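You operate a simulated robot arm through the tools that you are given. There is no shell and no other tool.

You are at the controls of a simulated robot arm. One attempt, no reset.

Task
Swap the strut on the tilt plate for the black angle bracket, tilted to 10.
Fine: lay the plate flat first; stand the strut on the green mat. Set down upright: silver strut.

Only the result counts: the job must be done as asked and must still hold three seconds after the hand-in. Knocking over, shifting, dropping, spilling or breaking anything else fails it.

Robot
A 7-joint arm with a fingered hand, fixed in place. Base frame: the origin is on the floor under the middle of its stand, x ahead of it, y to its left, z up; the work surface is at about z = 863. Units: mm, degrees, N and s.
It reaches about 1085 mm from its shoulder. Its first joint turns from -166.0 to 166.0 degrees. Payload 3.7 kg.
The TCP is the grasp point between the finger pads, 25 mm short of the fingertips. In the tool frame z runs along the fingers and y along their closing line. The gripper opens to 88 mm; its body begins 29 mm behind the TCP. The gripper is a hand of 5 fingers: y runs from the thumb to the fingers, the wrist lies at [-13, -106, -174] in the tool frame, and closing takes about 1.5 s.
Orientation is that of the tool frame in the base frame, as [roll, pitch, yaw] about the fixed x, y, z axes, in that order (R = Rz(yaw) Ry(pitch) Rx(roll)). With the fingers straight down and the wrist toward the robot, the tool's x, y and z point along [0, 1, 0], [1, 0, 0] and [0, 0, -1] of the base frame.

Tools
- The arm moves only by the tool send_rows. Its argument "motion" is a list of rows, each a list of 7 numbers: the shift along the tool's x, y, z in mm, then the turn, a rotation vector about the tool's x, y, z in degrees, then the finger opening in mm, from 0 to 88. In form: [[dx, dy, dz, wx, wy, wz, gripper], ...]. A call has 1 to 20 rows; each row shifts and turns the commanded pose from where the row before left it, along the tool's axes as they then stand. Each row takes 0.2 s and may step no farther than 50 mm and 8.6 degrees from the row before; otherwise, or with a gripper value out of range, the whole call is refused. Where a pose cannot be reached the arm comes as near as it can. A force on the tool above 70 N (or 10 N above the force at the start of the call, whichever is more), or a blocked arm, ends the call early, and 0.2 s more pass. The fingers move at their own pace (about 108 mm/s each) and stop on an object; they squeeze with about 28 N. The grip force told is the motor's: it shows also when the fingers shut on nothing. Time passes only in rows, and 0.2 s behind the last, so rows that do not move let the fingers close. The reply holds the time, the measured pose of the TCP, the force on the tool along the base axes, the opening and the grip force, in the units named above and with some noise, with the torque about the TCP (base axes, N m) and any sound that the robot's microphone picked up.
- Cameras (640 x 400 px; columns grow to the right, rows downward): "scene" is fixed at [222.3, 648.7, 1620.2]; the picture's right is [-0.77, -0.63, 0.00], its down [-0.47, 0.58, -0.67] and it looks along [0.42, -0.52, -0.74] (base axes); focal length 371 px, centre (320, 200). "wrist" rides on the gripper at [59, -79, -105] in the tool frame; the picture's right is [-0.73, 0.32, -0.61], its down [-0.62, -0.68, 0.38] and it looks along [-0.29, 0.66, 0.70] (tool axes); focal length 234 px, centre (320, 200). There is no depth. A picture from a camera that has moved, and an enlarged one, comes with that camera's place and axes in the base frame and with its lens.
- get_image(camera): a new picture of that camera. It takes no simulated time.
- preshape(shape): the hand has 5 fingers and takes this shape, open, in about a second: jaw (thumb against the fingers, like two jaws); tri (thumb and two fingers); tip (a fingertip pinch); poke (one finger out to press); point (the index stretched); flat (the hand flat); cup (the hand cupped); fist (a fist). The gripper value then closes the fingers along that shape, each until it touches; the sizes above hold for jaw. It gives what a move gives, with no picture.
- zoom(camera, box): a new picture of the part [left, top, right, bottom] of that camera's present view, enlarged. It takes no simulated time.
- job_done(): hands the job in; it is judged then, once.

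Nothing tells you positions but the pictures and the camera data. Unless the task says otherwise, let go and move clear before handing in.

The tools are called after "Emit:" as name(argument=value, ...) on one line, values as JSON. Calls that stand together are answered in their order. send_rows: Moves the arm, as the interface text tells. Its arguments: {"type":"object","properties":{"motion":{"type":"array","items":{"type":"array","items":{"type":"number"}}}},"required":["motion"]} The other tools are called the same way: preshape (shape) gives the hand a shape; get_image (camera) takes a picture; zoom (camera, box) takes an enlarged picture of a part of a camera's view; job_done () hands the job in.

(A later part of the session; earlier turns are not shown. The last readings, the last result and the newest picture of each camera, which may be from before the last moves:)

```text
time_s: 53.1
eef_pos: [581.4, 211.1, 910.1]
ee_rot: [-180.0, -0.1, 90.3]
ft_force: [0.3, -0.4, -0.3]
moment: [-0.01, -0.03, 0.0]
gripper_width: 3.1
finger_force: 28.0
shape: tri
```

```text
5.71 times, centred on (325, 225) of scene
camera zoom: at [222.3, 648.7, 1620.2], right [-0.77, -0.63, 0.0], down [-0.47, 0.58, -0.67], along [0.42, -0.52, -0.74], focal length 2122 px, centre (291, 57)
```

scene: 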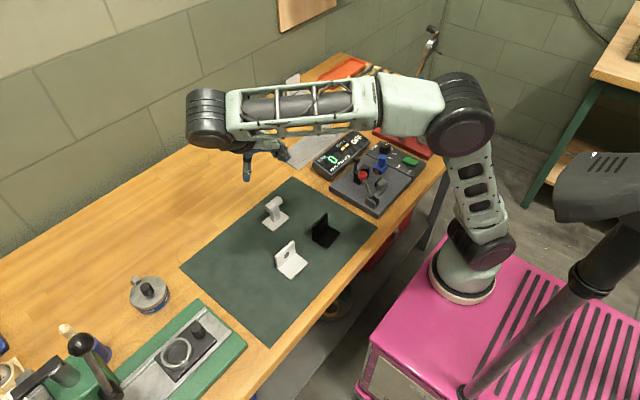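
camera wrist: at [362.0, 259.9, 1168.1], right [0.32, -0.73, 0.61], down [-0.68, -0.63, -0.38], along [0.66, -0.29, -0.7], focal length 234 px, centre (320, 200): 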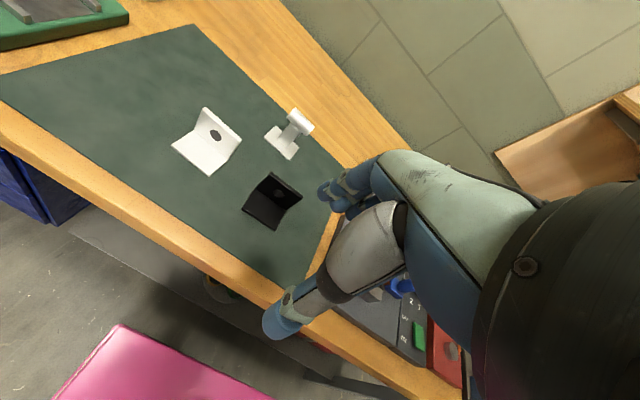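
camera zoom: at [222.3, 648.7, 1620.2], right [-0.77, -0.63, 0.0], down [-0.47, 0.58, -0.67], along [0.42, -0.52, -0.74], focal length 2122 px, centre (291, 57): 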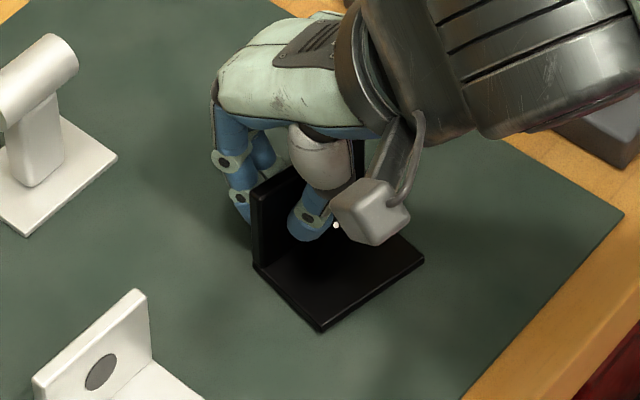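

The higher grip leaves the bracket turned only about 11 degrees in the hand. I'll lift it and check how it hangs.

Emit:
send_rows(motion=[[0, 0, -4, 0, 0, 0, 0], [0, 0, -8, 0, 0, 0, 0], [0, 0, -16, 0, 0, 0, 0], [0, 0, -30, 0, 0, 0, 0], [0, 0, 0, 0, 0, 0, 0]])

Emit:
zoom(camera="wrist", box=[210, 140, 400, 360])

Emit:
zoom(camera="scene", box=[295, 180, 355, 240])

```text
time_s: 54.3
eef_pos: [579.1, 210.8, 966.2]
ee_rot: [179.9, 0.0, 90.3]
ft_force: [0.2, -0.1, -1.3]
moment: [0.05, 0.0, 0.0]
gripper_width: 3.1
finger_force: 28.2
shape: tri
```

```text
1.82 times, centred on (305, 250) of wrist
camera zoom: at [501.0, 269.0, 1072.0], right [0.33, -0.72, 0.61], down [-0.68, -0.63, -0.38], along [0.66, -0.29, -0.7], focal length 426 px, centre (347, 109)
```

zoom: 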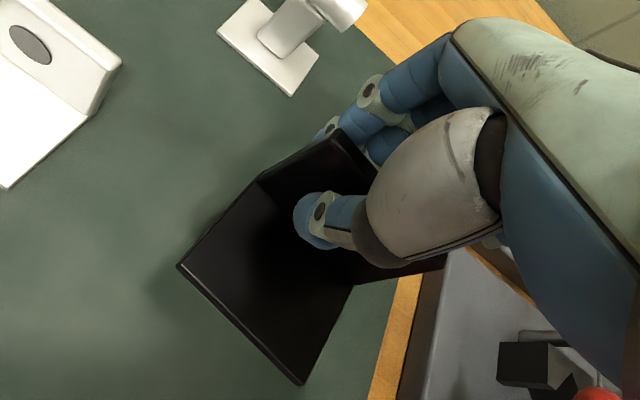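

```text
6.67 times, centred on (325, 210) of scene
camera zoom: at [222.3, 648.7, 1620.2], right [-0.77, -0.63, 0.0], down [-0.47, 0.58, -0.67], along [0.42, -0.52, -0.74], focal length 2476 px, centre (287, 133)
```

zoom: 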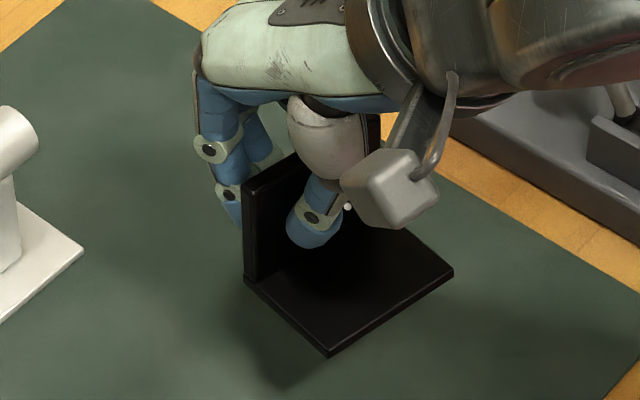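

Held firmly and level. I'll raise it to a safe height and carry it over to the tilt plate.

Emit:
send_rows(motion=[[0, 0, -40, 0, 0, 0, 0], [0, 0, -50, 0, 0, 0, 0], [0, 0, -50, 0, 0, 0, 0], [-15, 15, 0, 0, 0, 0, 0], [-30, 29, 0, 0, 0, 0, 0], [-30, 29, 0, 0, 0, 0, 0], [-30, 29, 0, 0, 0, 0, 0], [-30, 29, 0, 0, 0, 0, 0], [-30, 29, 0, 0, 0, 0, 0], [-30, 29, 0, 0, 0, 0, 0], [-30, 29, 0, 0, 0, 0, 0], [-30, 29, 0, 0, 0, 0, 0], [-30, 29, 0, 0, 0, 0, 0], [-30, 29, 0, 0, 0, 0, 0], [-30, 29, 0, 0, 0, 0, 0], [-30, 29, 0, 0, 0, 0, 0], [-30, 29, 0, 0, 0, 0, 0], [0, 0, 0, 0, 0, 0, 0]])

Emit:
get_image(camera="scene")

```text
time_s: 58.1
eef_pos: [975.6, -189.4, 1106.6]
ee_rot: [180.0, 0.0, 90.3]
ft_force: [0.2, -0.6, -0.7]
moment: [0.01, -0.02, 0.03]
gripper_width: 3.0
finger_force: 28.0
shape: tri
```

```text
taken
```

scene: 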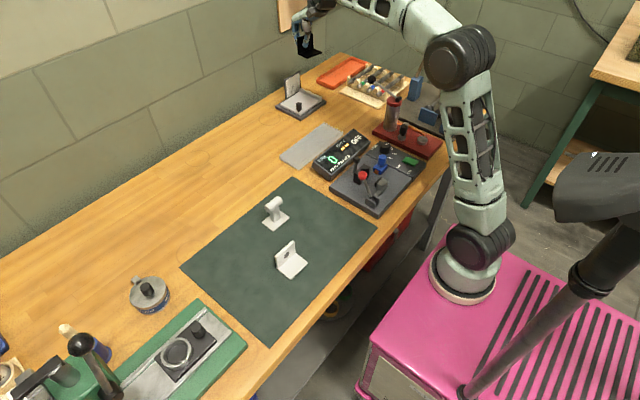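

Emit:
send_rows(motion=[[0, 0, 0, 0, 0, 8.5, 0], [0, 0, 0, 0, 0, 8.5, 0], [0, 0, 0, 0, 0, 8.5, 0], [0, 0, 0, 0, 0, 8.5, 0], [0, 0, 0, 0, 0, 8.5, 0], [0, 0, 0, 0, 0, 8.5, 0], [0, 0, 0, 0, 0, 8.5, 0], [0, 0, 0, 0, 0, 8.5, 0], [0, 0, 0, 0, 0, 8.5, 0], [0, 0, 0, 0, 0, 2.5, 0], [9.4, 17.5, 0, 0, 0, 0, 0], [9.5, 17.5, 0, 0, 0, 0, 0], [0, 0, 35, 0, 0, 0, 0], [0, 0, 35, 0, 0, 0, 0], [0, 0, 30, 0, 0, 0, 0], [0, 0, 0, 0, 0, 0, 0]])

Emit:
get_image(camera="wrist")

Emit:
zoom(camera="scene", box=[260, 30, 350, 120])

```text
time_s: 61.5
eef_pos: [999.3, -222.2, 1006.9]
ee_rot: [180.0, 0.0, 11.3]
ft_force: [0.1, 0.3, -0.4]
moment: [-0.03, 0.0, 0.04]
gripper_width: 3.2
finger_force: 28.1
shape: tri
```

```text
taken
camera wrist: at [1043.1, -132.9, 1112.4], right [-0.65, -0.46, 0.61], down [-0.75, 0.55, -0.38], along [-0.16, -0.7, -0.7], focal length 234 px, centre (320, 200)
```

wrist: 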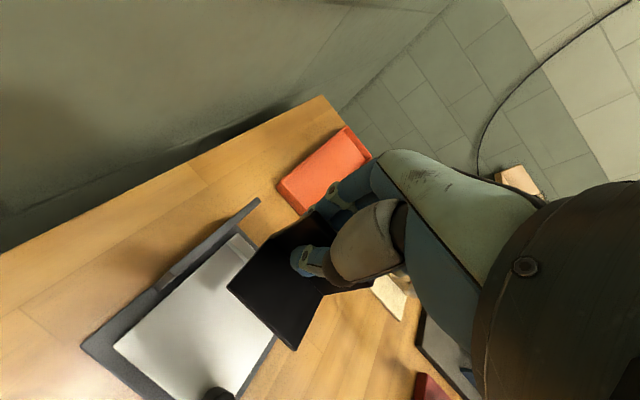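

```text
4.44 times, centred on (305, 75) of scene
camera zoom: at [222.3, 648.7, 1620.2], right [-0.77, -0.63, 0.0], down [-0.47, 0.58, -0.67], along [0.42, -0.52, -0.74], focal length 1651 px, centre (387, 756)
```

zoom: 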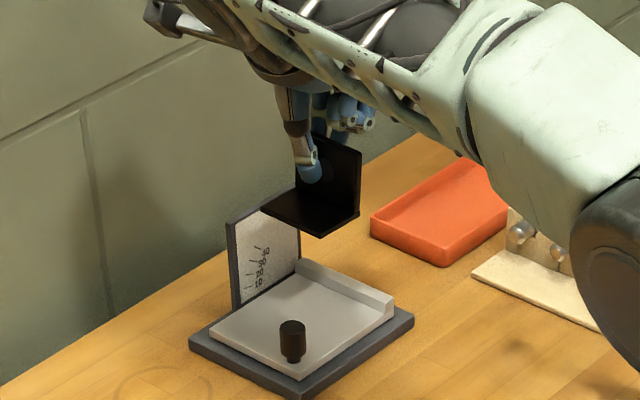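

Emit:
zoom(camera="wrist", box=[80, 190, 420, 400])

Emit:
zoom(camera="scene", box=[275, 50, 335, 110])

```text
1.88 times, centred on (250, 295) of wrist
camera zoom: at [1043.1, -132.9, 1112.4], right [-0.65, -0.46, 0.61], down [-0.75, 0.55, -0.38], along [-0.16, -0.7, -0.7], focal length 441 px, centre (452, 21)
```

zoom: 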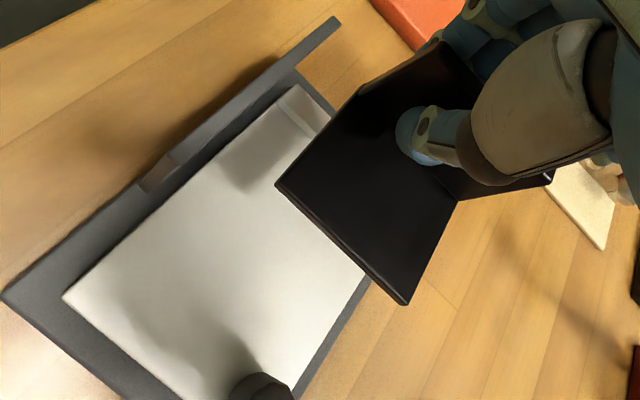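

```text
6.67 times, centred on (305, 80) of scene
camera zoom: at [222.3, 648.7, 1620.2], right [-0.77, -0.63, 0.0], down [-0.47, 0.58, -0.67], along [0.42, -0.52, -0.74], focal length 2476 px, centre (420, 1000)
```

zoom: 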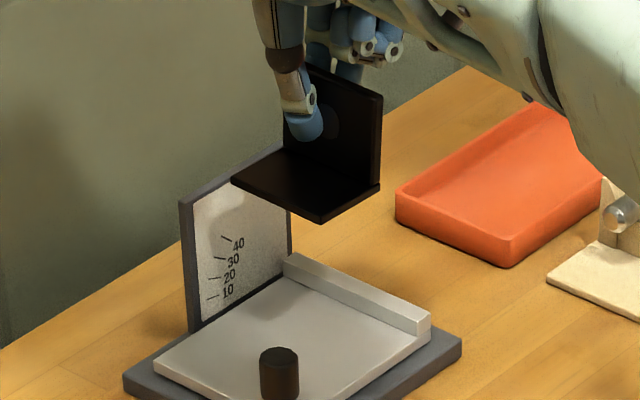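

The bracket is level and square with the plate, spanning x 963 to 1021 and y about -220 to -176. I'll lower it to just above the plate.

Emit:
send_rows(motion=[[0, 0, 30, 0, 0, 0, 0], [0, 0, 25, 0, 0, 0, 0], [0, 0, 10, 0, 0, 0, 0], [0, 0, 4, 0, 0, 0, 0], [0, 0, 0, 0, 0, 0, 0]])

Emit:
zoom(camera="scene", box=[270, 60, 340, 120])

Emit:
zoom(camera="wrist", box=[120, 170, 400, 400])

```text
time_s: 62.7
eef_pos: [1001.1, -220.8, 939.6]
ee_rot: [-180.0, 0.0, 11.2]
ft_force: [0.2, -0.2, -0.8]
moment: [-0.02, 0.0, 0.03]
gripper_width: 3.3
finger_force: 28.1
shape: tri
```

```text
6.67 times, centred on (305, 90) of scene
camera zoom: at [222.3, 648.7, 1620.2], right [-0.77, -0.63, 0.0], down [-0.47, 0.58, -0.67], along [0.42, -0.52, -0.74], focal length 2476 px, centre (420, 933)
```

zoom: 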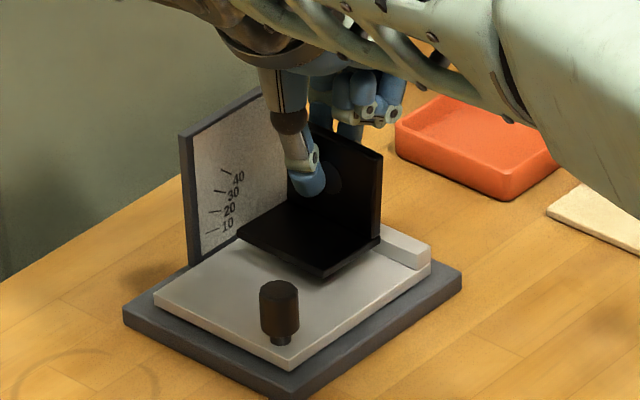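

```text
1.74 times, centred on (260, 285) of wrist
camera zoom: at [1043.6, -132.4, 1043.5], right [-0.65, -0.46, 0.61], down [-0.75, 0.55, -0.38], along [-0.15, -0.7, -0.7], focal length 407 px, centre (424, 52)
```

zoom: 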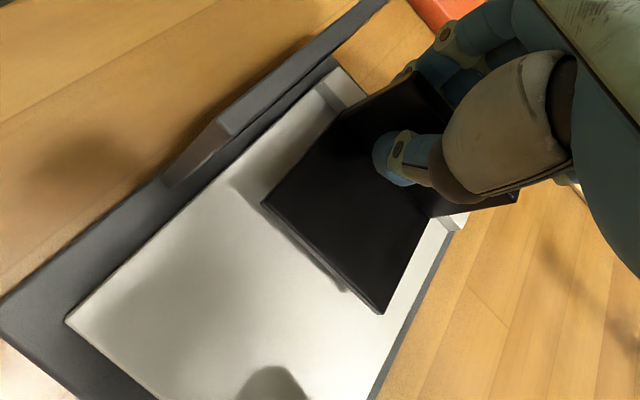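

Emit:
send_rows(motion=[[0, 0, 2, 0, 0, 0, 0], [0, 0, 2, 0, 0, 0, 0], [0, 0, 1.5, 0, 0, 0, 0], [0, 0, 0, 0, 0, 0, 0]])

Emit:
zoom(camera="scene", box=[280, 75, 330, 115])

```text
time_s: 63.7
eef_pos: [1000.4, -221.7, 932.8]
ee_rot: [179.9, 0.0, 11.3]
ft_force: [-0.3, -0.3, -1.1]
moment: [-0.02, -0.03, 0.02]
gripper_width: 3.3
finger_force: 28.0
shape: tri
```

```text
10.00 times, centred on (305, 95) of scene
camera zoom: at [222.3, 648.7, 1620.2], right [-0.77, -0.63, 0.0], down [-0.47, 0.58, -0.67], along [0.42, -0.52, -0.74], focal length 3714 px, centre (470, 1250)
```

zoom: 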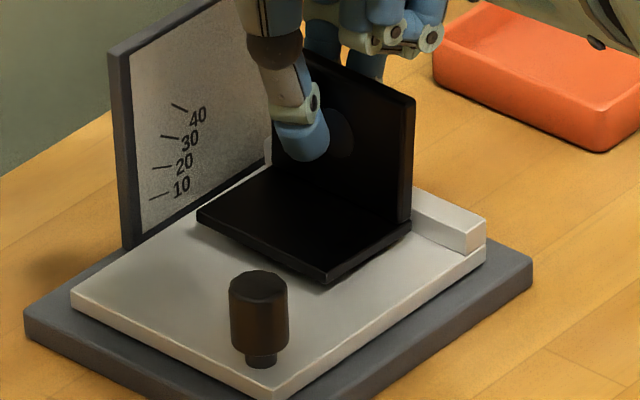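

Emit:
send_rows(motion=[[0, 0, 1.2, 0, 0, 0, 0], [0, 0, 1.2, 0, 0, 0, 0], [0, 0, 0, 0, 0, 0, 0]])

Emit:
zoom(camera="scene", box=[280, 75, 330, 115])

```text
time_s: 64.5
eef_pos: [1000.2, -222.1, 929.9]
ee_rot: [180.0, 0.0, 11.2]
ft_force: [-0.6, 0.6, -0.4]
moment: [0.02, -0.01, -0.01]
gripper_width: 3.2
finger_force: 28.1
shape: tri
```

```text
10.00 times, centred on (305, 95) of scene
camera zoom: at [222.3, 648.7, 1620.2], right [-0.77, -0.63, 0.0], down [-0.47, 0.58, -0.67], along [0.42, -0.52, -0.74], focal length 3714 px, centre (470, 1250)
```

zoom: 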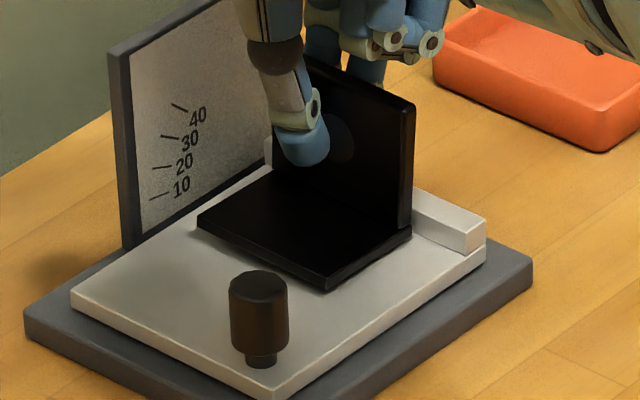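

Emit:
send_rows(motion=[[0, 0, 1, 0, 0, 0, 0], [0, 0, 1, 0, 0, 0, 0], [0, 0, 0, 0, 0, 0, 0]])

Emit:
zoom(camera="scene", box=[285, 75, 325, 110])

```text
time_s: 65.3
eef_pos: [999.5, -221.6, 928.0]
ee_rot: [-180.0, 0.0, 11.4]
ft_force: [-0.5, 0.4, -0.8]
moment: [-0.01, -0.03, -0.03]
gripper_width: 3.2
finger_force: 28.3
shape: tri
```

```text
11.43 times, centred on (305, 92) of scene
camera zoom: at [222.3, 648.7, 1620.2], right [-0.77, -0.63, 0.0], down [-0.47, 0.58, -0.67], along [0.42, -0.52, -0.74], focal length 4245 px, centre (491, 1429)
```

zoom: 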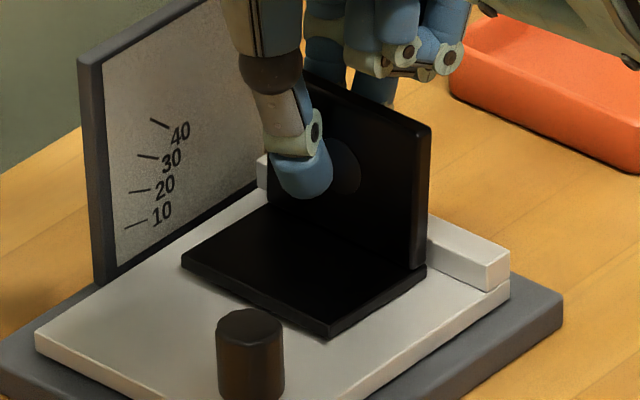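

Emit:
send_rows(motion=[[0, 0, 1, 0, 0, 0, 0], [0, 0, 0, 0, 0, 0, 0]])

Emit:
zoom(camera="scene", box=[285, 75, 325, 110])

```text
time_s: 65.9
eef_pos: [999.8, -220.6, 927.6]
ee_rot: [-180.0, 0.0, 11.3]
ft_force: [0.1, -0.8, 0.5]
moment: [-0.01, -0.02, 0.01]
gripper_width: 3.0
finger_force: 28.2
shape: tri
```

```text
11.43 times, centred on (305, 92) of scene
camera zoom: at [222.3, 648.7, 1620.2], right [-0.77, -0.63, 0.0], down [-0.47, 0.58, -0.67], along [0.42, -0.52, -0.74], focal length 4245 px, centre (491, 1429)
```

zoom: 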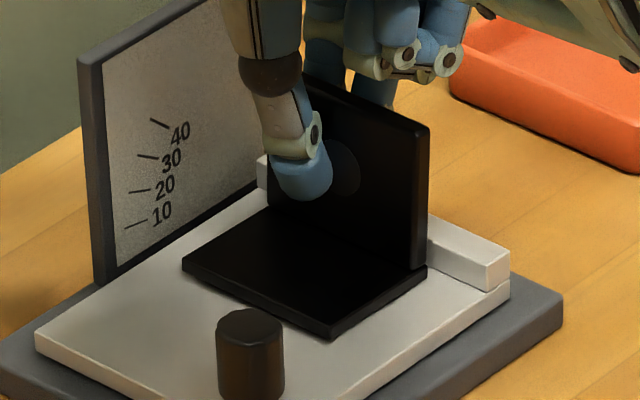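

Emit:
send_rows(motion=[[0, 0, 1, 0, 0, 0, 0], [0, 0, 0, 0, 0, 0, 0]])

```text
time_s: 66.5
eef_pos: [999.5, -220.8, 926.0]
ee_rot: [179.9, 0.0, 11.3]
ft_force: [-0.5, -0.1, 2.9]
moment: [-0.02, -0.01, 0.0]
gripper_width: 3.0
finger_force: 28.6
shape: tri
```

The bracket is resting on the plate. I'll open gently and rise straight up.

Emit:
send_rows(motion=[[0, 0, 0, 0, 0, 0, 7], [0, 0, 0, 0, 0, 0, 12], [0, 0, 0, 0, 0, 0, 18], [0, 0, 0, 0, 0, 0, 24], [0, 0, 0, 0, 0, 0, 28], [0, 0, 0, 0, 0, 0, 28], [0, 0, 0, 0, 0, 0, 28]])

Emit:
zoom(camera="scene", box=[280, 65, 335, 115])

Emit:
zoom(camera="wrist", box=[120, 170, 400, 400])

```text
time_s: 68.1
eef_pos: [999.6, -220.8, 927.3]
ee_rot: [180.0, 0.1, 11.2]
ft_force: [-0.3, -0.6, -0.3]
moment: [0.01, 0.02, -0.03]
gripper_width: 25.2
finger_force: 0.1
shape: tri
```

```text
8.00 times, centred on (308, 90) of scene
camera zoom: at [222.3, 648.7, 1620.2], right [-0.77, -0.63, 0.0], down [-0.47, 0.58, -0.67], along [0.42, -0.52, -0.74], focal length 2972 px, centre (420, 1080)
```

zoom: 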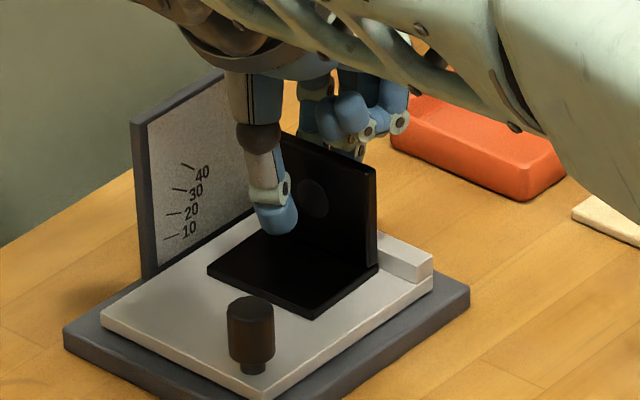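

```text
1.74 times, centred on (260, 285) of wrist
camera zoom: at [1042.8, -132.0, 1031.0], right [-0.65, -0.46, 0.61], down [-0.75, 0.55, -0.38], along [-0.15, -0.7, -0.7], focal length 407 px, centre (424, 52)
```

zoom: 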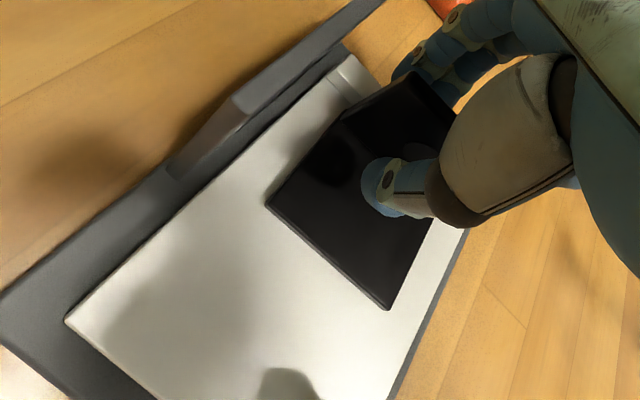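

Emit:
send_rows(motion=[[0, 0, -6, 0, 0, 0, 28], [0, 0, -10, 0, 0, 0, 28], [0, 0, -20, 0, 0, 0, 28], [0, 0, -35, 0, 0, 0, 28], [0, 0, -40, 0, 0, 0, 28], [0, 0, -30, 0, 0, 0, 28], [0, 0, 0, 0, 0, 0, 28]])

Emit:
zoom(camera="scene", box=[275, 65, 335, 120])

Emit:
zoom(camera="wrist", box=[120, 170, 340, 400])

```text
time_s: 69.7
eef_pos: [999.6, -220.4, 1066.3]
ee_rot: [180.0, 0.0, 11.3]
ft_force: [0.4, 0.1, -0.1]
moment: [0.01, -0.05, -0.01]
gripper_width: 25.2
finger_force: 0.0
shape: tri
```

```text
7.27 times, centred on (305, 92) of scene
camera zoom: at [222.3, 648.7, 1620.2], right [-0.77, -0.63, 0.0], down [-0.47, 0.58, -0.67], along [0.42, -0.52, -0.74], focal length 2701 px, centre (429, 982)
```

zoom: 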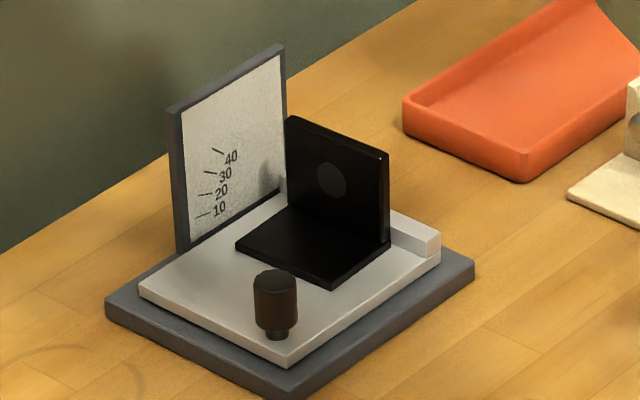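

```text
1.74 times, centred on (230, 285) of wrist
camera zoom: at [1042.0, -131.6, 1171.8], right [-0.65, -0.46, 0.61], down [-0.75, 0.55, -0.38], along [-0.16, -0.7, -0.7], focal length 407 px, centre (476, 52)
```

zoom: 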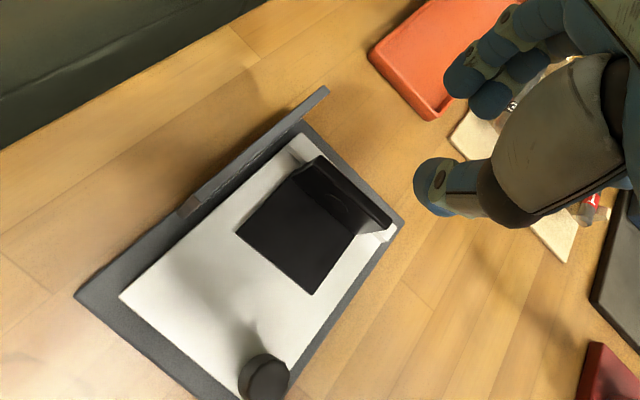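

The black bracket sits squarely on the flat plate near the fence. Now I'll turn the hand to yaw -25, clear of the bracket, and position it above the knob to grip it and raise the plate.

Emit:
send_rows(motion=[[0, 0, 0, 0, 0, 7.26, 48], [0, 0, 0, 0, 0, 7.26, 48], [0, 0, 0, 0, 0, 7.26, 48], [0, 0, 0, 0, 0, 7.26, 48], [0, 0, 0, 0, 0, 7.26, 48], [-24.1, -18.9, 0, 0, 0, 0, 48], [-24.1, -18.9, 0, 0, 0, 0, 48], [-24.1, -18.9, 0, 0, 0, 0, 48], [0, 0, 30, 0, 0, 0, 48], [0, 0, 30, 0, 0, 0, 48], [0, 0, 0, 0, 0, 0, 48]])

Emit:
get_image(camera="wrist")

Emit:
zoom(camera="scene", box=[265, 40, 345, 120])

```text
time_s: 72.1
eef_pos: [955.3, -138.0, 1006.7]
ee_rot: [-180.0, 0.0, -24.9]
ft_force: [-1.2, -0.3, 0.6]
moment: [-0.01, -0.02, 0.0]
gripper_width: 43.6
finger_force: 0.0
shape: jaw
```

```text
taken
camera wrist: at [1043.5, -92.1, 1111.8], right [-0.79, 0.01, 0.61], down [-0.28, 0.88, -0.38], along [-0.54, -0.47, -0.7], focal length 234 px, centre (320, 200)
```

wrist: 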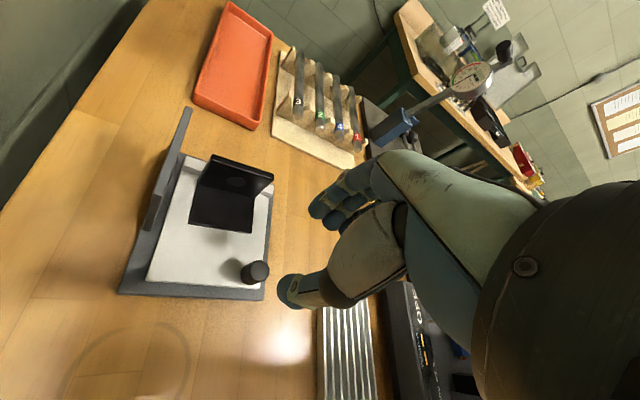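

```text
5.00 times, centred on (305, 80) of scene
camera zoom: at [222.3, 648.7, 1620.2], right [-0.77, -0.63, 0.0], down [-0.47, 0.58, -0.67], along [0.42, -0.52, -0.74], focal length 1857 px, centre (395, 800)
```

zoom: 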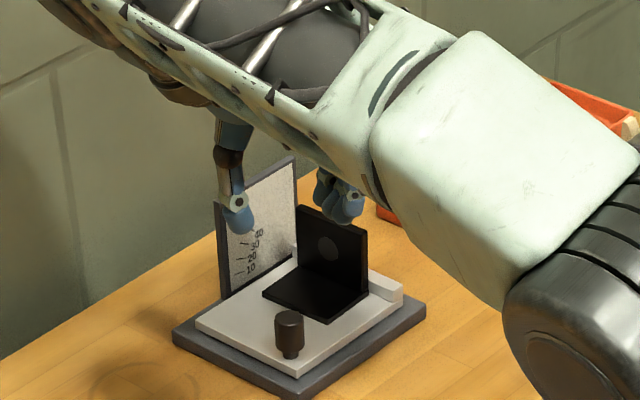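

Emit:
zoom(camera="wrist", box=[200, 170, 360, 320])

```text
2.67 times, centred on (280, 245) of wrist
camera zoom: at [1043.5, -92.1, 1111.8], right [-0.79, 0.01, 0.61], down [-0.28, 0.88, -0.38], along [-0.54, -0.47, -0.7], focal length 624 px, centre (427, 80)
```

zoom: 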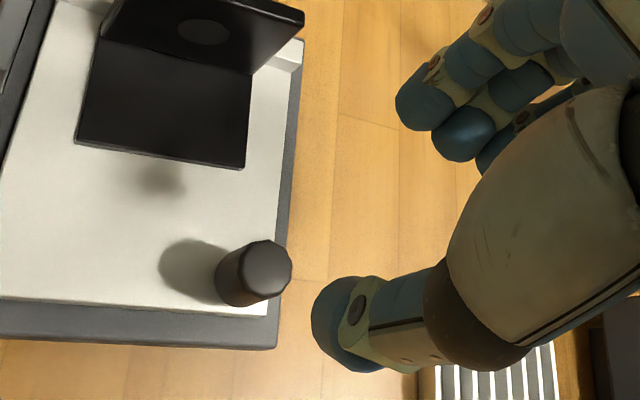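

The knob lies within a millimetre of the hand's centre. I'll descend so the fingers straddle it.

Emit:
send_rows(motion=[[0.4, -0.3, 30, 0, 0, 0, 48], [0, 0, 30, 0, 0, 0, 48], [0, 0, 20, 0, 0, 0, 48], [0, 0, 9, 0, 0, 0, 48], [0, 0, 4, 0, 0, 0, 48], [0, 0, 0, 0, 0, 0, 48]])

Emit:
zoom(camera="wrist", box=[200, 170, 380, 340])

Emit:
zoom(camera="scene", box=[275, 65, 335, 120])

```text
time_s: 73.5
eef_pos: [959.9, -138.6, 914.4]
ee_rot: [180.0, -0.1, -25.0]
ft_force: [0.4, 0.7, -0.1]
moment: [0.03, -0.02, 0.0]
gripper_width: 43.3
finger_force: 0.0
shape: jaw
```

```text
2.35 times, centred on (290, 255) of wrist
camera zoom: at [1046.8, -92.0, 1019.3], right [-0.79, 0.01, 0.61], down [-0.28, 0.88, -0.38], along [-0.54, -0.47, -0.7], focal length 551 px, centre (391, 71)
```

zoom: 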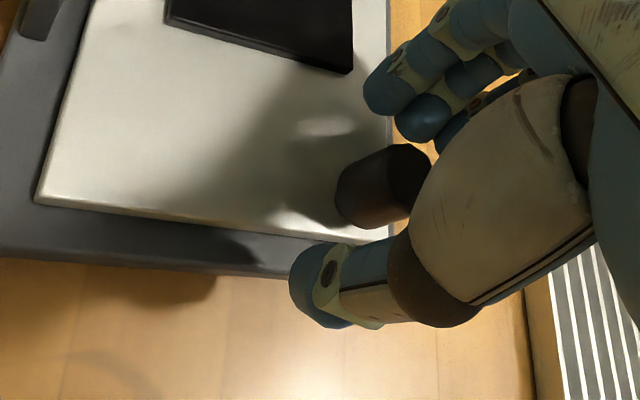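

```text
7.27 times, centred on (305, 92) of scene
camera zoom: at [222.3, 648.7, 1620.2], right [-0.77, -0.63, 0.0], down [-0.47, 0.58, -0.67], along [0.42, -0.52, -0.74], focal length 2701 px, centre (429, 982)
```

zoom: 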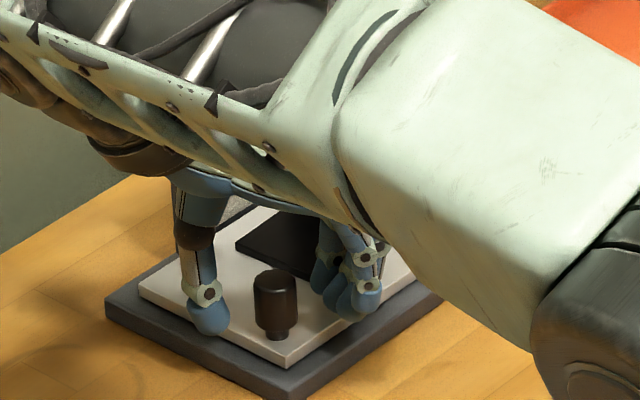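

The knob is centred between thumb and fingers. I'll close slowly.

Emit:
send_rows(motion=[[0, 0, 0, 0, 0, 0, 40], [0, 0, 0, 0, 0, 0, 34], [0, 0, 0, 0, 0, 0, 29], [0, 0, 0, 0, 0, 0, 25], [0, 0, 0, 0, 0, 0, 21], [0, 0, 0, 0, 0, 0, 17], [0, 0, 0, 0, 0, 0, 12], [0, 0, 0, 0, 0, 0, 0], [0, 0, 0, 0, 0, 0, 0], [0, 0, 0, 0, 0, 0, 0]])

Emit:
zoom(camera="wrist", box=[160, 150, 380, 340])

Emit:
zoom(camera="scene", box=[275, 65, 335, 120])

```text
time_s: 75.7
eef_pos: [961.3, -138.9, 914.1]
ee_rot: [179.9, 0.0, -24.9]
ft_force: [12.0, -0.2, -1.4]
moment: [0.01, -0.23, 0.02]
gripper_width: 8.1
finger_force: 27.7
shape: tri
```

```text
2.11 times, centred on (270, 245) of wrist
camera zoom: at [1047.4, -91.8, 1019.1], right [-0.79, 0.01, 0.61], down [-0.28, 0.88, -0.38], along [-0.54, -0.47, -0.7], focal length 493 px, centre (425, 105)
```

zoom: 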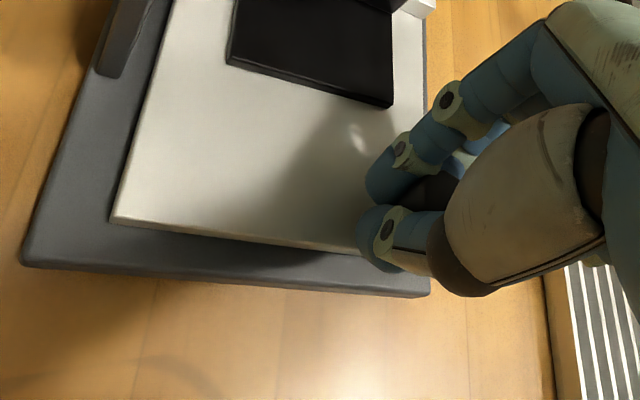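

```text
7.27 times, centred on (305, 92) of scene
camera zoom: at [222.3, 648.7, 1620.2], right [-0.77, -0.63, 0.0], down [-0.47, 0.58, -0.67], along [0.42, -0.52, -0.74], focal length 2701 px, centre (429, 982)
```

zoom: 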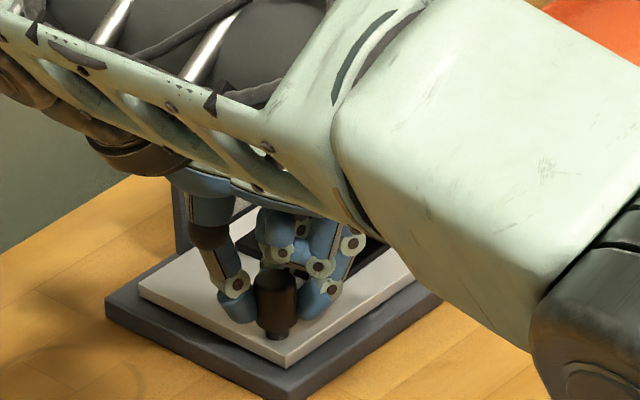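

The hand sits about 5 mm too far toward +x, pushing the knob sideways with 12 N. I'll open, shift 5 mm toward -x, and close again.

Emit:
send_rows(motion=[[0, 0, 0, 0, 0, 0, 20], [0, 0, 0, 0, 0, 0, 32], [0, 0, 0, 0, 0, 0, 40], [0, 0, 0, 0, 0, 0, 40], [-2.2, 1, 0, 0, 0, 0, 40], [-2.2, 1, 0, 0, 0, 0, 40], [0, 0, 0, 0, 0, 0, 40], [0, 0, 0, 0, 0, 0, 40]])

Emit:
zoom(camera="wrist", box=[160, 150, 380, 340])

Emit:
zoom(camera="scene", box=[275, 65, 335, 120])

```text
time_s: 77.5
eef_pos: [954.6, -137.6, 915.3]
ee_rot: [180.0, 0.1, -25.0]
ft_force: [0.1, 0.6, -0.6]
moment: [-0.02, 0.01, 0.01]
gripper_width: 36.3
finger_force: 0.0
shape: tri
```

```text
2.11 times, centred on (270, 245) of wrist
camera zoom: at [1041.7, -92.2, 1019.5], right [-0.79, 0.01, 0.61], down [-0.28, 0.88, -0.38], along [-0.54, -0.47, -0.7], focal length 493 px, centre (425, 105)
```

zoom: 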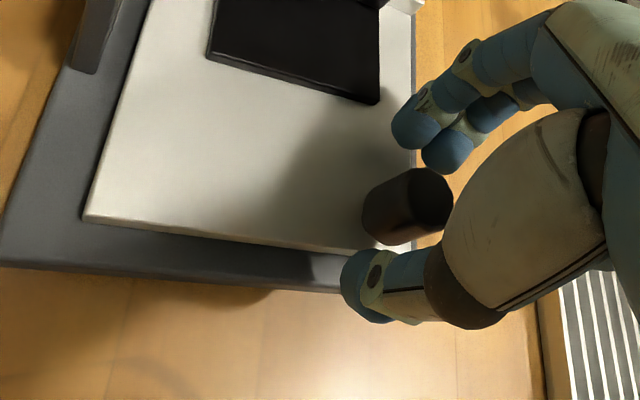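

```text
7.27 times, centred on (305, 92) of scene
camera zoom: at [222.3, 648.7, 1620.2], right [-0.77, -0.63, 0.0], down [-0.47, 0.58, -0.67], along [0.42, -0.52, -0.74], focal length 2701 px, centre (429, 982)
```

zoom: 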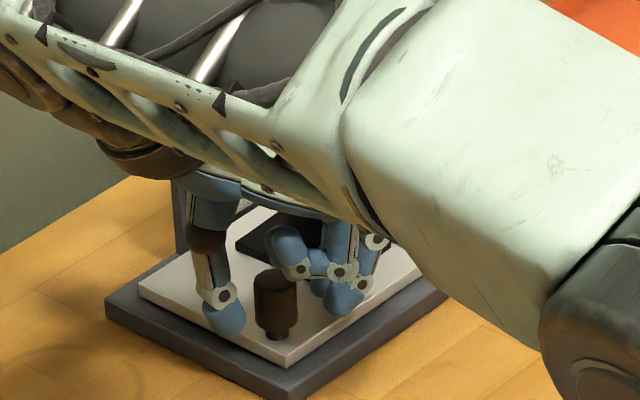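

Emit:
send_rows(motion=[[0, 0, 0, 0, 0, 0, 34], [0, 0, 0, 0, 0, 0, 29], [0, 0, 0, 0, 0, 0, 25], [0, 0, 0, 0, 0, 0, 21], [0, 0, 0, 0, 0, 0, 17], [0, 0, 0, 0, 0, 0, 12], [0, 0, 0, 0, 0, 0, 0], [0, 0, 0, 0, 0, 0, 0], [0, 0, 0, 0, 0, 0, 0]])

Emit:
zoom(camera="wrist", box=[160, 150, 380, 340])

Emit:
zoom(camera="scene", box=[275, 65, 335, 120])

```text
time_s: 79.5
eef_pos: [954.1, -137.4, 914.5]
ee_rot: [180.0, 0.0, -24.9]
ft_force: [4.0, 2.6, -0.6]
moment: [0.06, -0.07, -0.01]
gripper_width: 9.9
finger_force: 28.1
shape: tri
```

```text
2.11 times, centred on (270, 245) of wrist
camera zoom: at [1041.9, -91.8, 1019.3], right [-0.79, 0.01, 0.61], down [-0.28, 0.88, -0.38], along [-0.54, -0.47, -0.7], focal length 493 px, centre (425, 105)
```

zoom: 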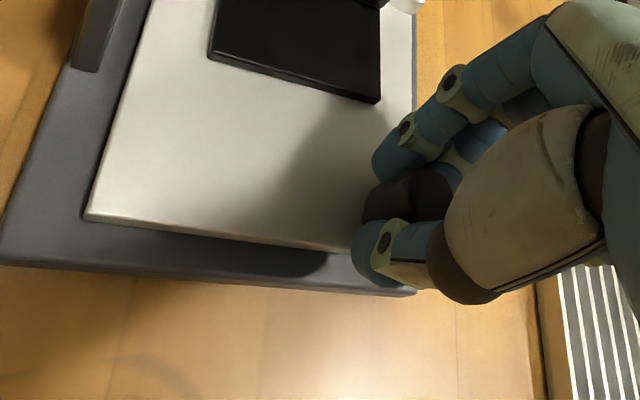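

```text
7.27 times, centred on (305, 92) of scene
camera zoom: at [222.3, 648.7, 1620.2], right [-0.77, -0.63, 0.0], down [-0.47, 0.58, -0.67], along [0.42, -0.52, -0.74], focal length 2701 px, centre (429, 982)
```

zoom: 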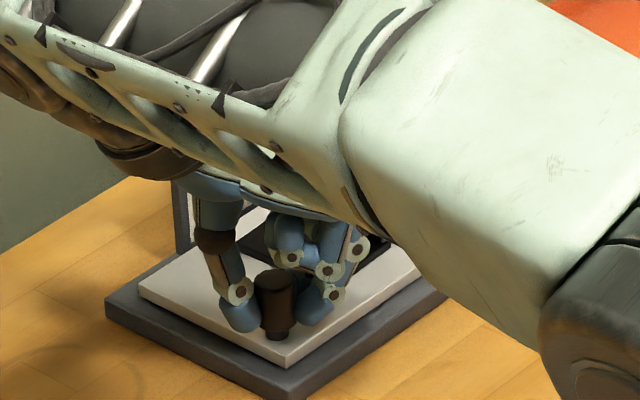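

The grip on the knob is now balanced. I'll raise the plate along its arc about the hinge, turning the hand with it, starting with 4 degrees.

Emit:
send_rows(motion=[[0.239, 0.514, -1.754, 0.907, -0.421, 0, 0], [0.239, 0.514, -1.754, 0.907, -0.421, 0, 0], [0.239, 0.514, -1.754, 0.907, -0.421, 0, 0], [0.239, 0.514, -1.754, 0.907, -0.421, 0, 0], [0, 0, 0, 0, 0, 0, 0]])

Emit:
zoom(camera="wrist", box=[120, 110, 380, 340])

Emit:
zoom(camera="scene", box=[275, 65, 335, 120])

```text
time_s: 80.7
eef_pos: [955.0, -141.0, 921.0]
ee_rot: [-176.4, 1.7, -24.9]
ft_force: [4.8, 1.6, -0.5]
moment: [-0.02, -0.08, -0.03]
gripper_width: 10.2
finger_force: 27.9
shape: tri
```

```text
1.74 times, centred on (250, 225) of wrist
camera zoom: at [1041.8, -101.9, 1029.0], right [-0.79, -0.03, 0.61], down [-0.28, 0.91, -0.32], along [-0.54, -0.42, -0.73], focal length 407 px, centre (442, 156)
```

zoom: 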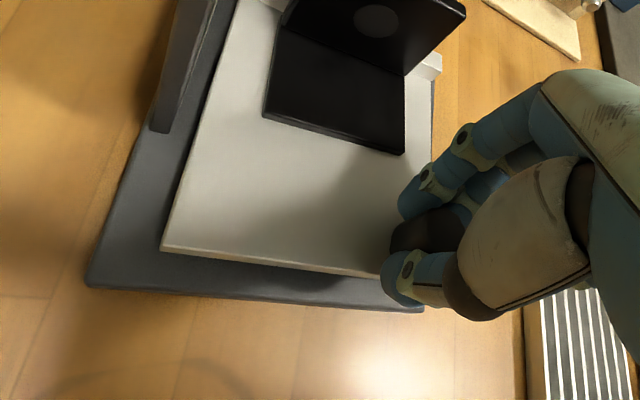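

```text
7.27 times, centred on (305, 92) of scene
camera zoom: at [222.3, 648.7, 1620.2], right [-0.77, -0.63, 0.0], down [-0.47, 0.58, -0.67], along [0.42, -0.52, -0.74], focal length 2701 px, centre (429, 982)
```

zoom: 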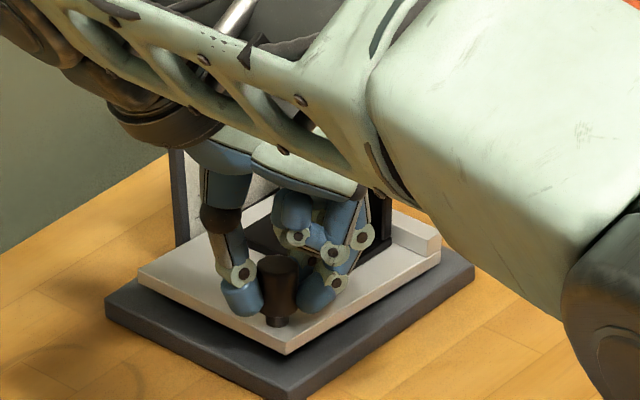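

The plate is rising smoothly with the knob. Four more degrees.

Emit:
send_rows(motion=[[0.239, 0.514, -1.754, 0.907, -0.421, 0, 0], [0.239, 0.514, -1.754, 0.907, -0.421, 0, 0], [0.239, 0.514, -1.754, 0.907, -0.421, 0, 0], [0.239, 0.514, -1.754, 0.907, -0.421, 0, 0], [0, 0, 0, 0, 0, 0, 0]])

Emit:
zoom(camera="wrist", box=[120, 110, 380, 340])

Emit:
zoom(camera="scene", box=[275, 65, 335, 120])

```text
time_s: 81.9
eef_pos: [954.2, -143.5, 927.6]
ee_rot: [-172.7, 3.4, -24.8]
ft_force: [9.6, -1.2, -1.5]
moment: [-0.08, -0.14, -0.02]
gripper_width: 10.1
finger_force: 27.5
shape: tri
```

```text
1.74 times, centred on (250, 225) of wrist
camera zoom: at [1041.5, -112.5, 1037.9], right [-0.79, -0.07, 0.6], down [-0.28, 0.93, -0.26], along [-0.54, -0.37, -0.76], focal length 407 px, centre (442, 156)
```

zoom: 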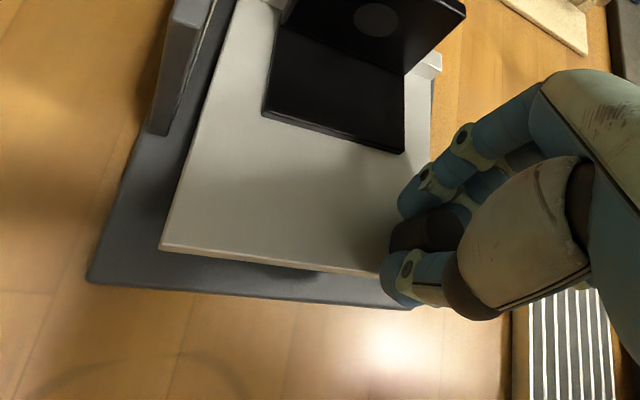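

```text
7.27 times, centred on (305, 92) of scene
camera zoom: at [222.3, 648.7, 1620.2], right [-0.77, -0.63, 0.0], down [-0.47, 0.58, -0.67], along [0.42, -0.52, -0.74], focal length 2701 px, centre (429, 982)
```

zoom: 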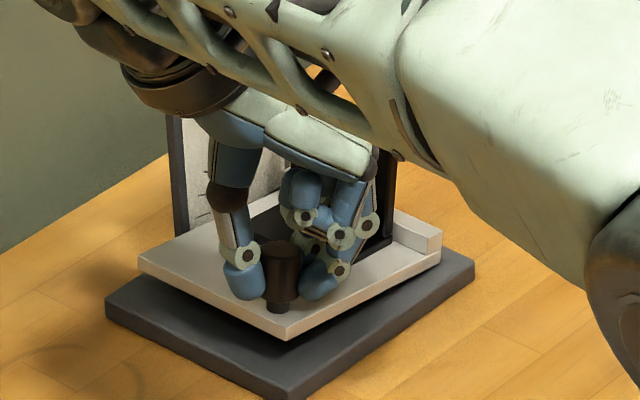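

About 8 degrees now, with some sideways load. I'll ease the hand slightly toward +x and raise three more degrees.

Emit:
send_rows(motion=[[0.9, -0.4, 0, 0, 0, 0, 0], [0.239, 0.514, -1.754, 0.907, -0.421, 0, 0], [0.239, 0.514, -1.754, 0.907, -0.421, 0, 0], [0.239, 0.514, -1.754, 0.907, -0.421, 0, 0], [0, 0, 0, 0, 0, 0, 0]])

Emit:
zoom(camera="wrist", box=[120, 110, 380, 340])

Emit:
zoom(camera="scene", box=[275, 65, 335, 120])

```text
time_s: 83.1
eef_pos: [955.9, -147.2, 934.2]
ee_rot: [-170.0, 4.7, -24.6]
ft_force: [-1.7, -2.0, -1.3]
moment: [-0.1, 0.07, -0.04]
gripper_width: 9.5
finger_force: 28.0
shape: tri
```

```text
1.74 times, centred on (250, 225) of wrist
camera zoom: at [1042.2, -121.0, 1045.1], right [-0.79, -0.1, 0.6], down [-0.28, 0.94, -0.21], along [-0.54, -0.33, -0.77], focal length 407 px, centre (442, 156)
```

zoom: 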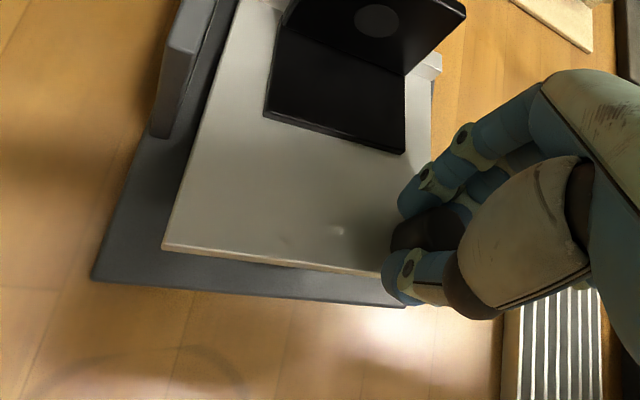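

```text
7.27 times, centred on (305, 92) of scene
camera zoom: at [222.3, 648.7, 1620.2], right [-0.77, -0.63, 0.0], down [-0.47, 0.58, -0.67], along [0.42, -0.52, -0.74], focal length 2701 px, centre (429, 982)
```

zoom: 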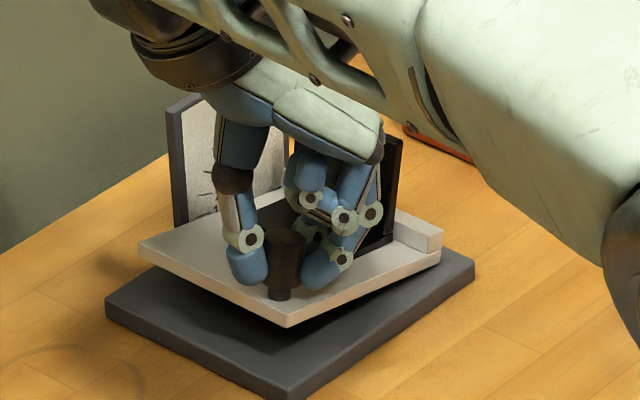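

Emit:
zoom(camera="scene", box=[285, 75, 310, 100])

Emit:
zoom(camera="scene", box=[270, 75, 330, 125])

```text
16.00 times, centred on (298, 88) of scene
camera zoom: at [222.3, 648.7, 1620.2], right [-0.77, -0.63, 0.0], down [-0.47, 0.58, -0.67], along [0.42, -0.52, -0.74], focal length 5943 px, centre (680, 2000)
```

zoom: 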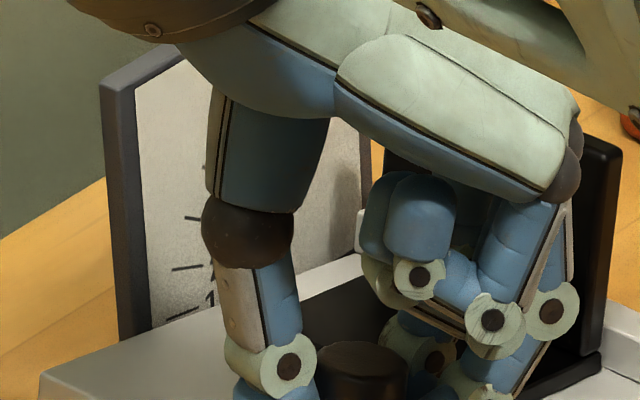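

```text
8.00 times, centred on (300, 100) of scene
camera zoom: at [222.3, 648.7, 1620.2], right [-0.77, -0.63, 0.0], down [-0.47, 0.58, -0.67], along [0.42, -0.52, -0.74], focal length 2972 px, centre (480, 1000)
```

zoom: 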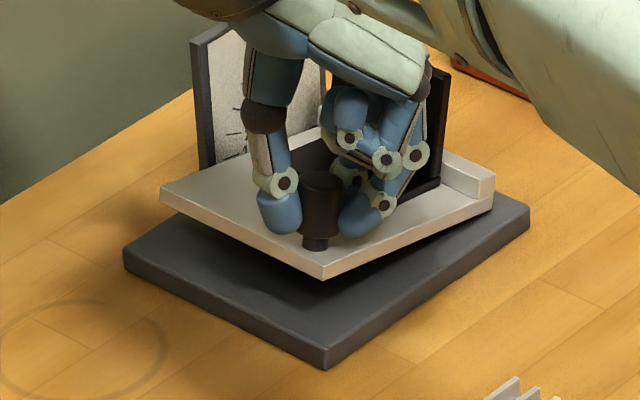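

The plate is now around 10 to 11 degrees. I'll release the knob gently and check that it holds.

Emit:
send_rows(motion=[[0, 0, 0, 0, 0, 0, 13], [0, 0, 0, 0, 0, 0, 17], [0, 0, 0, 0, 0, 0, 22], [0, 0, 0, 0, 0, 0, 28], [0, 0, 0, 0, 0, 0, 36], [0, 0, 0, 0, 0, 0, 44], [0, 0, 0, 0, 0, 0, 44], [0, 0, 0, 0, 0, 0, 44]])

Emit:
zoom(camera="scene", box=[270, 75, 330, 125])

Emit:
zoom(camera="wrist", box=[120, 110, 380, 340])

```text
time_s: 84.9
eef_pos: [954.8, -146.2, 933.0]
ee_rot: [-170.0, 4.6, -24.6]
ft_force: [-0.7, 0.2, -0.7]
moment: [0.0, -0.02, 0.0]
gripper_width: 39.9
finger_force: 0.1
shape: jaw
```

```text
8.00 times, centred on (300, 100) of scene
camera zoom: at [222.3, 648.7, 1620.2], right [-0.77, -0.63, 0.0], down [-0.47, 0.58, -0.67], along [0.42, -0.52, -0.74], focal length 2972 px, centre (480, 1000)
```

zoom: 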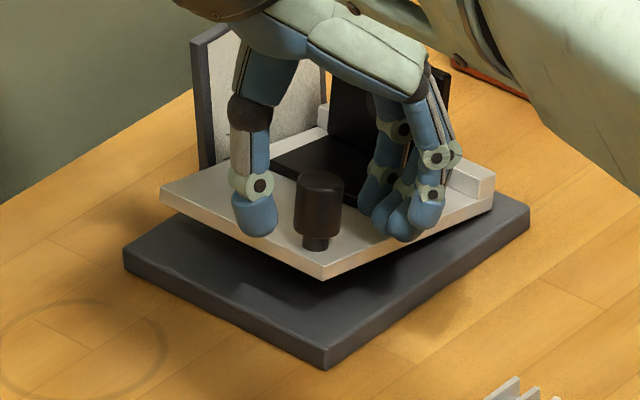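

```text
1.74 times, centred on (250, 225) of wrist
camera zoom: at [1042.3, -120.6, 1045.0], right [-0.79, -0.1, 0.6], down [-0.28, 0.94, -0.21], along [-0.54, -0.33, -0.77], focal length 407 px, centre (442, 156)
```

zoom: 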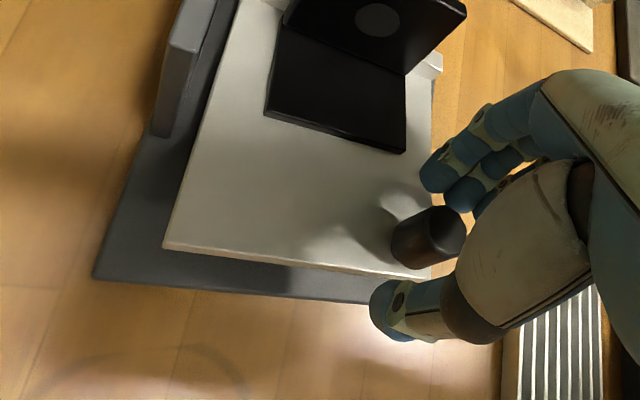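

The plate holds its tilt after release. I'll back the hand off along the plate normal, level it, and then measure the angle.

Emit:
send_rows(motion=[[0, 0, -8, 0, 0, 0, 44], [0, 0, -20, 0, 0, 0, 44], [0, 0, -30, 0, 0, 0, 44], [0, 0, -40, 0, 0, 0, 44], [0, 0, -40, -2.5, 1.15, 0, 44], [0, 0, 0, -3.8, 1.75, 0, 44], [0, 0, 0, -3.7, 1.75, 0, 44], [0, 0, -30, 0, 0, 0, 44]])

Emit:
zoom(camera="scene", box=[272, 68, 332, 122])

Emit:
zoom(camera="scene", box=[280, 68, 310, 98])

```text
time_s: 86.7
eef_pos: [955.8, -172.7, 1098.8]
ee_rot: [-179.9, 0.0, -24.9]
ft_force: [0.7, 0.4, 0.3]
moment: [0.01, 0.01, 0.0]
gripper_width: 40.0
finger_force: 0.1
shape: jaw
```

```text
7.41 times, centred on (302, 95) of scene
camera zoom: at [222.3, 648.7, 1620.2], right [-0.77, -0.63, 0.0], down [-0.47, 0.58, -0.67], along [0.42, -0.52, -0.74], focal length 2751 px, centre (453, 978)
```

zoom: 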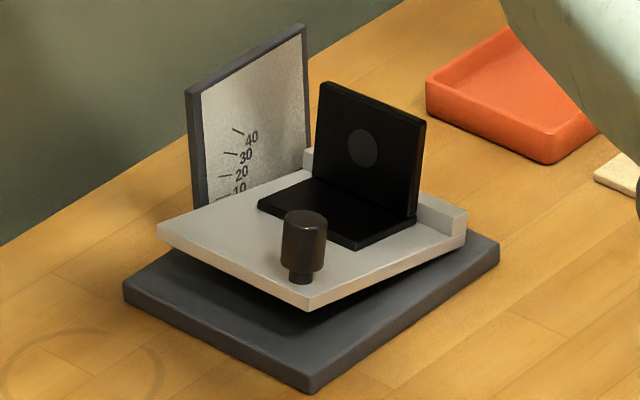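

```text
13.33 times, centred on (295, 83) of scene
camera zoom: at [222.3, 648.7, 1620.2], right [-0.77, -0.63, 0.0], down [-0.47, 0.58, -0.67], along [0.42, -0.52, -0.74], focal length 4952 px, centre (653, 1760)
```

zoom: 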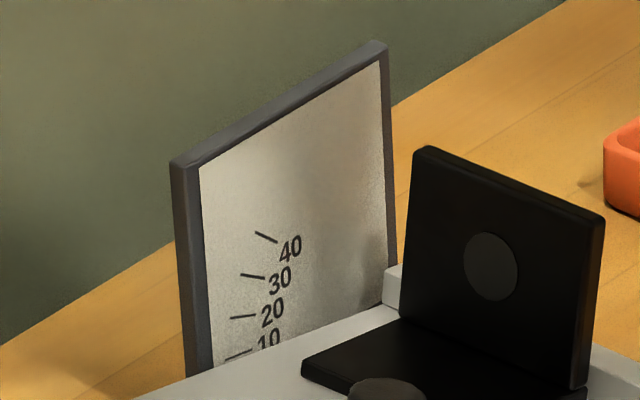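

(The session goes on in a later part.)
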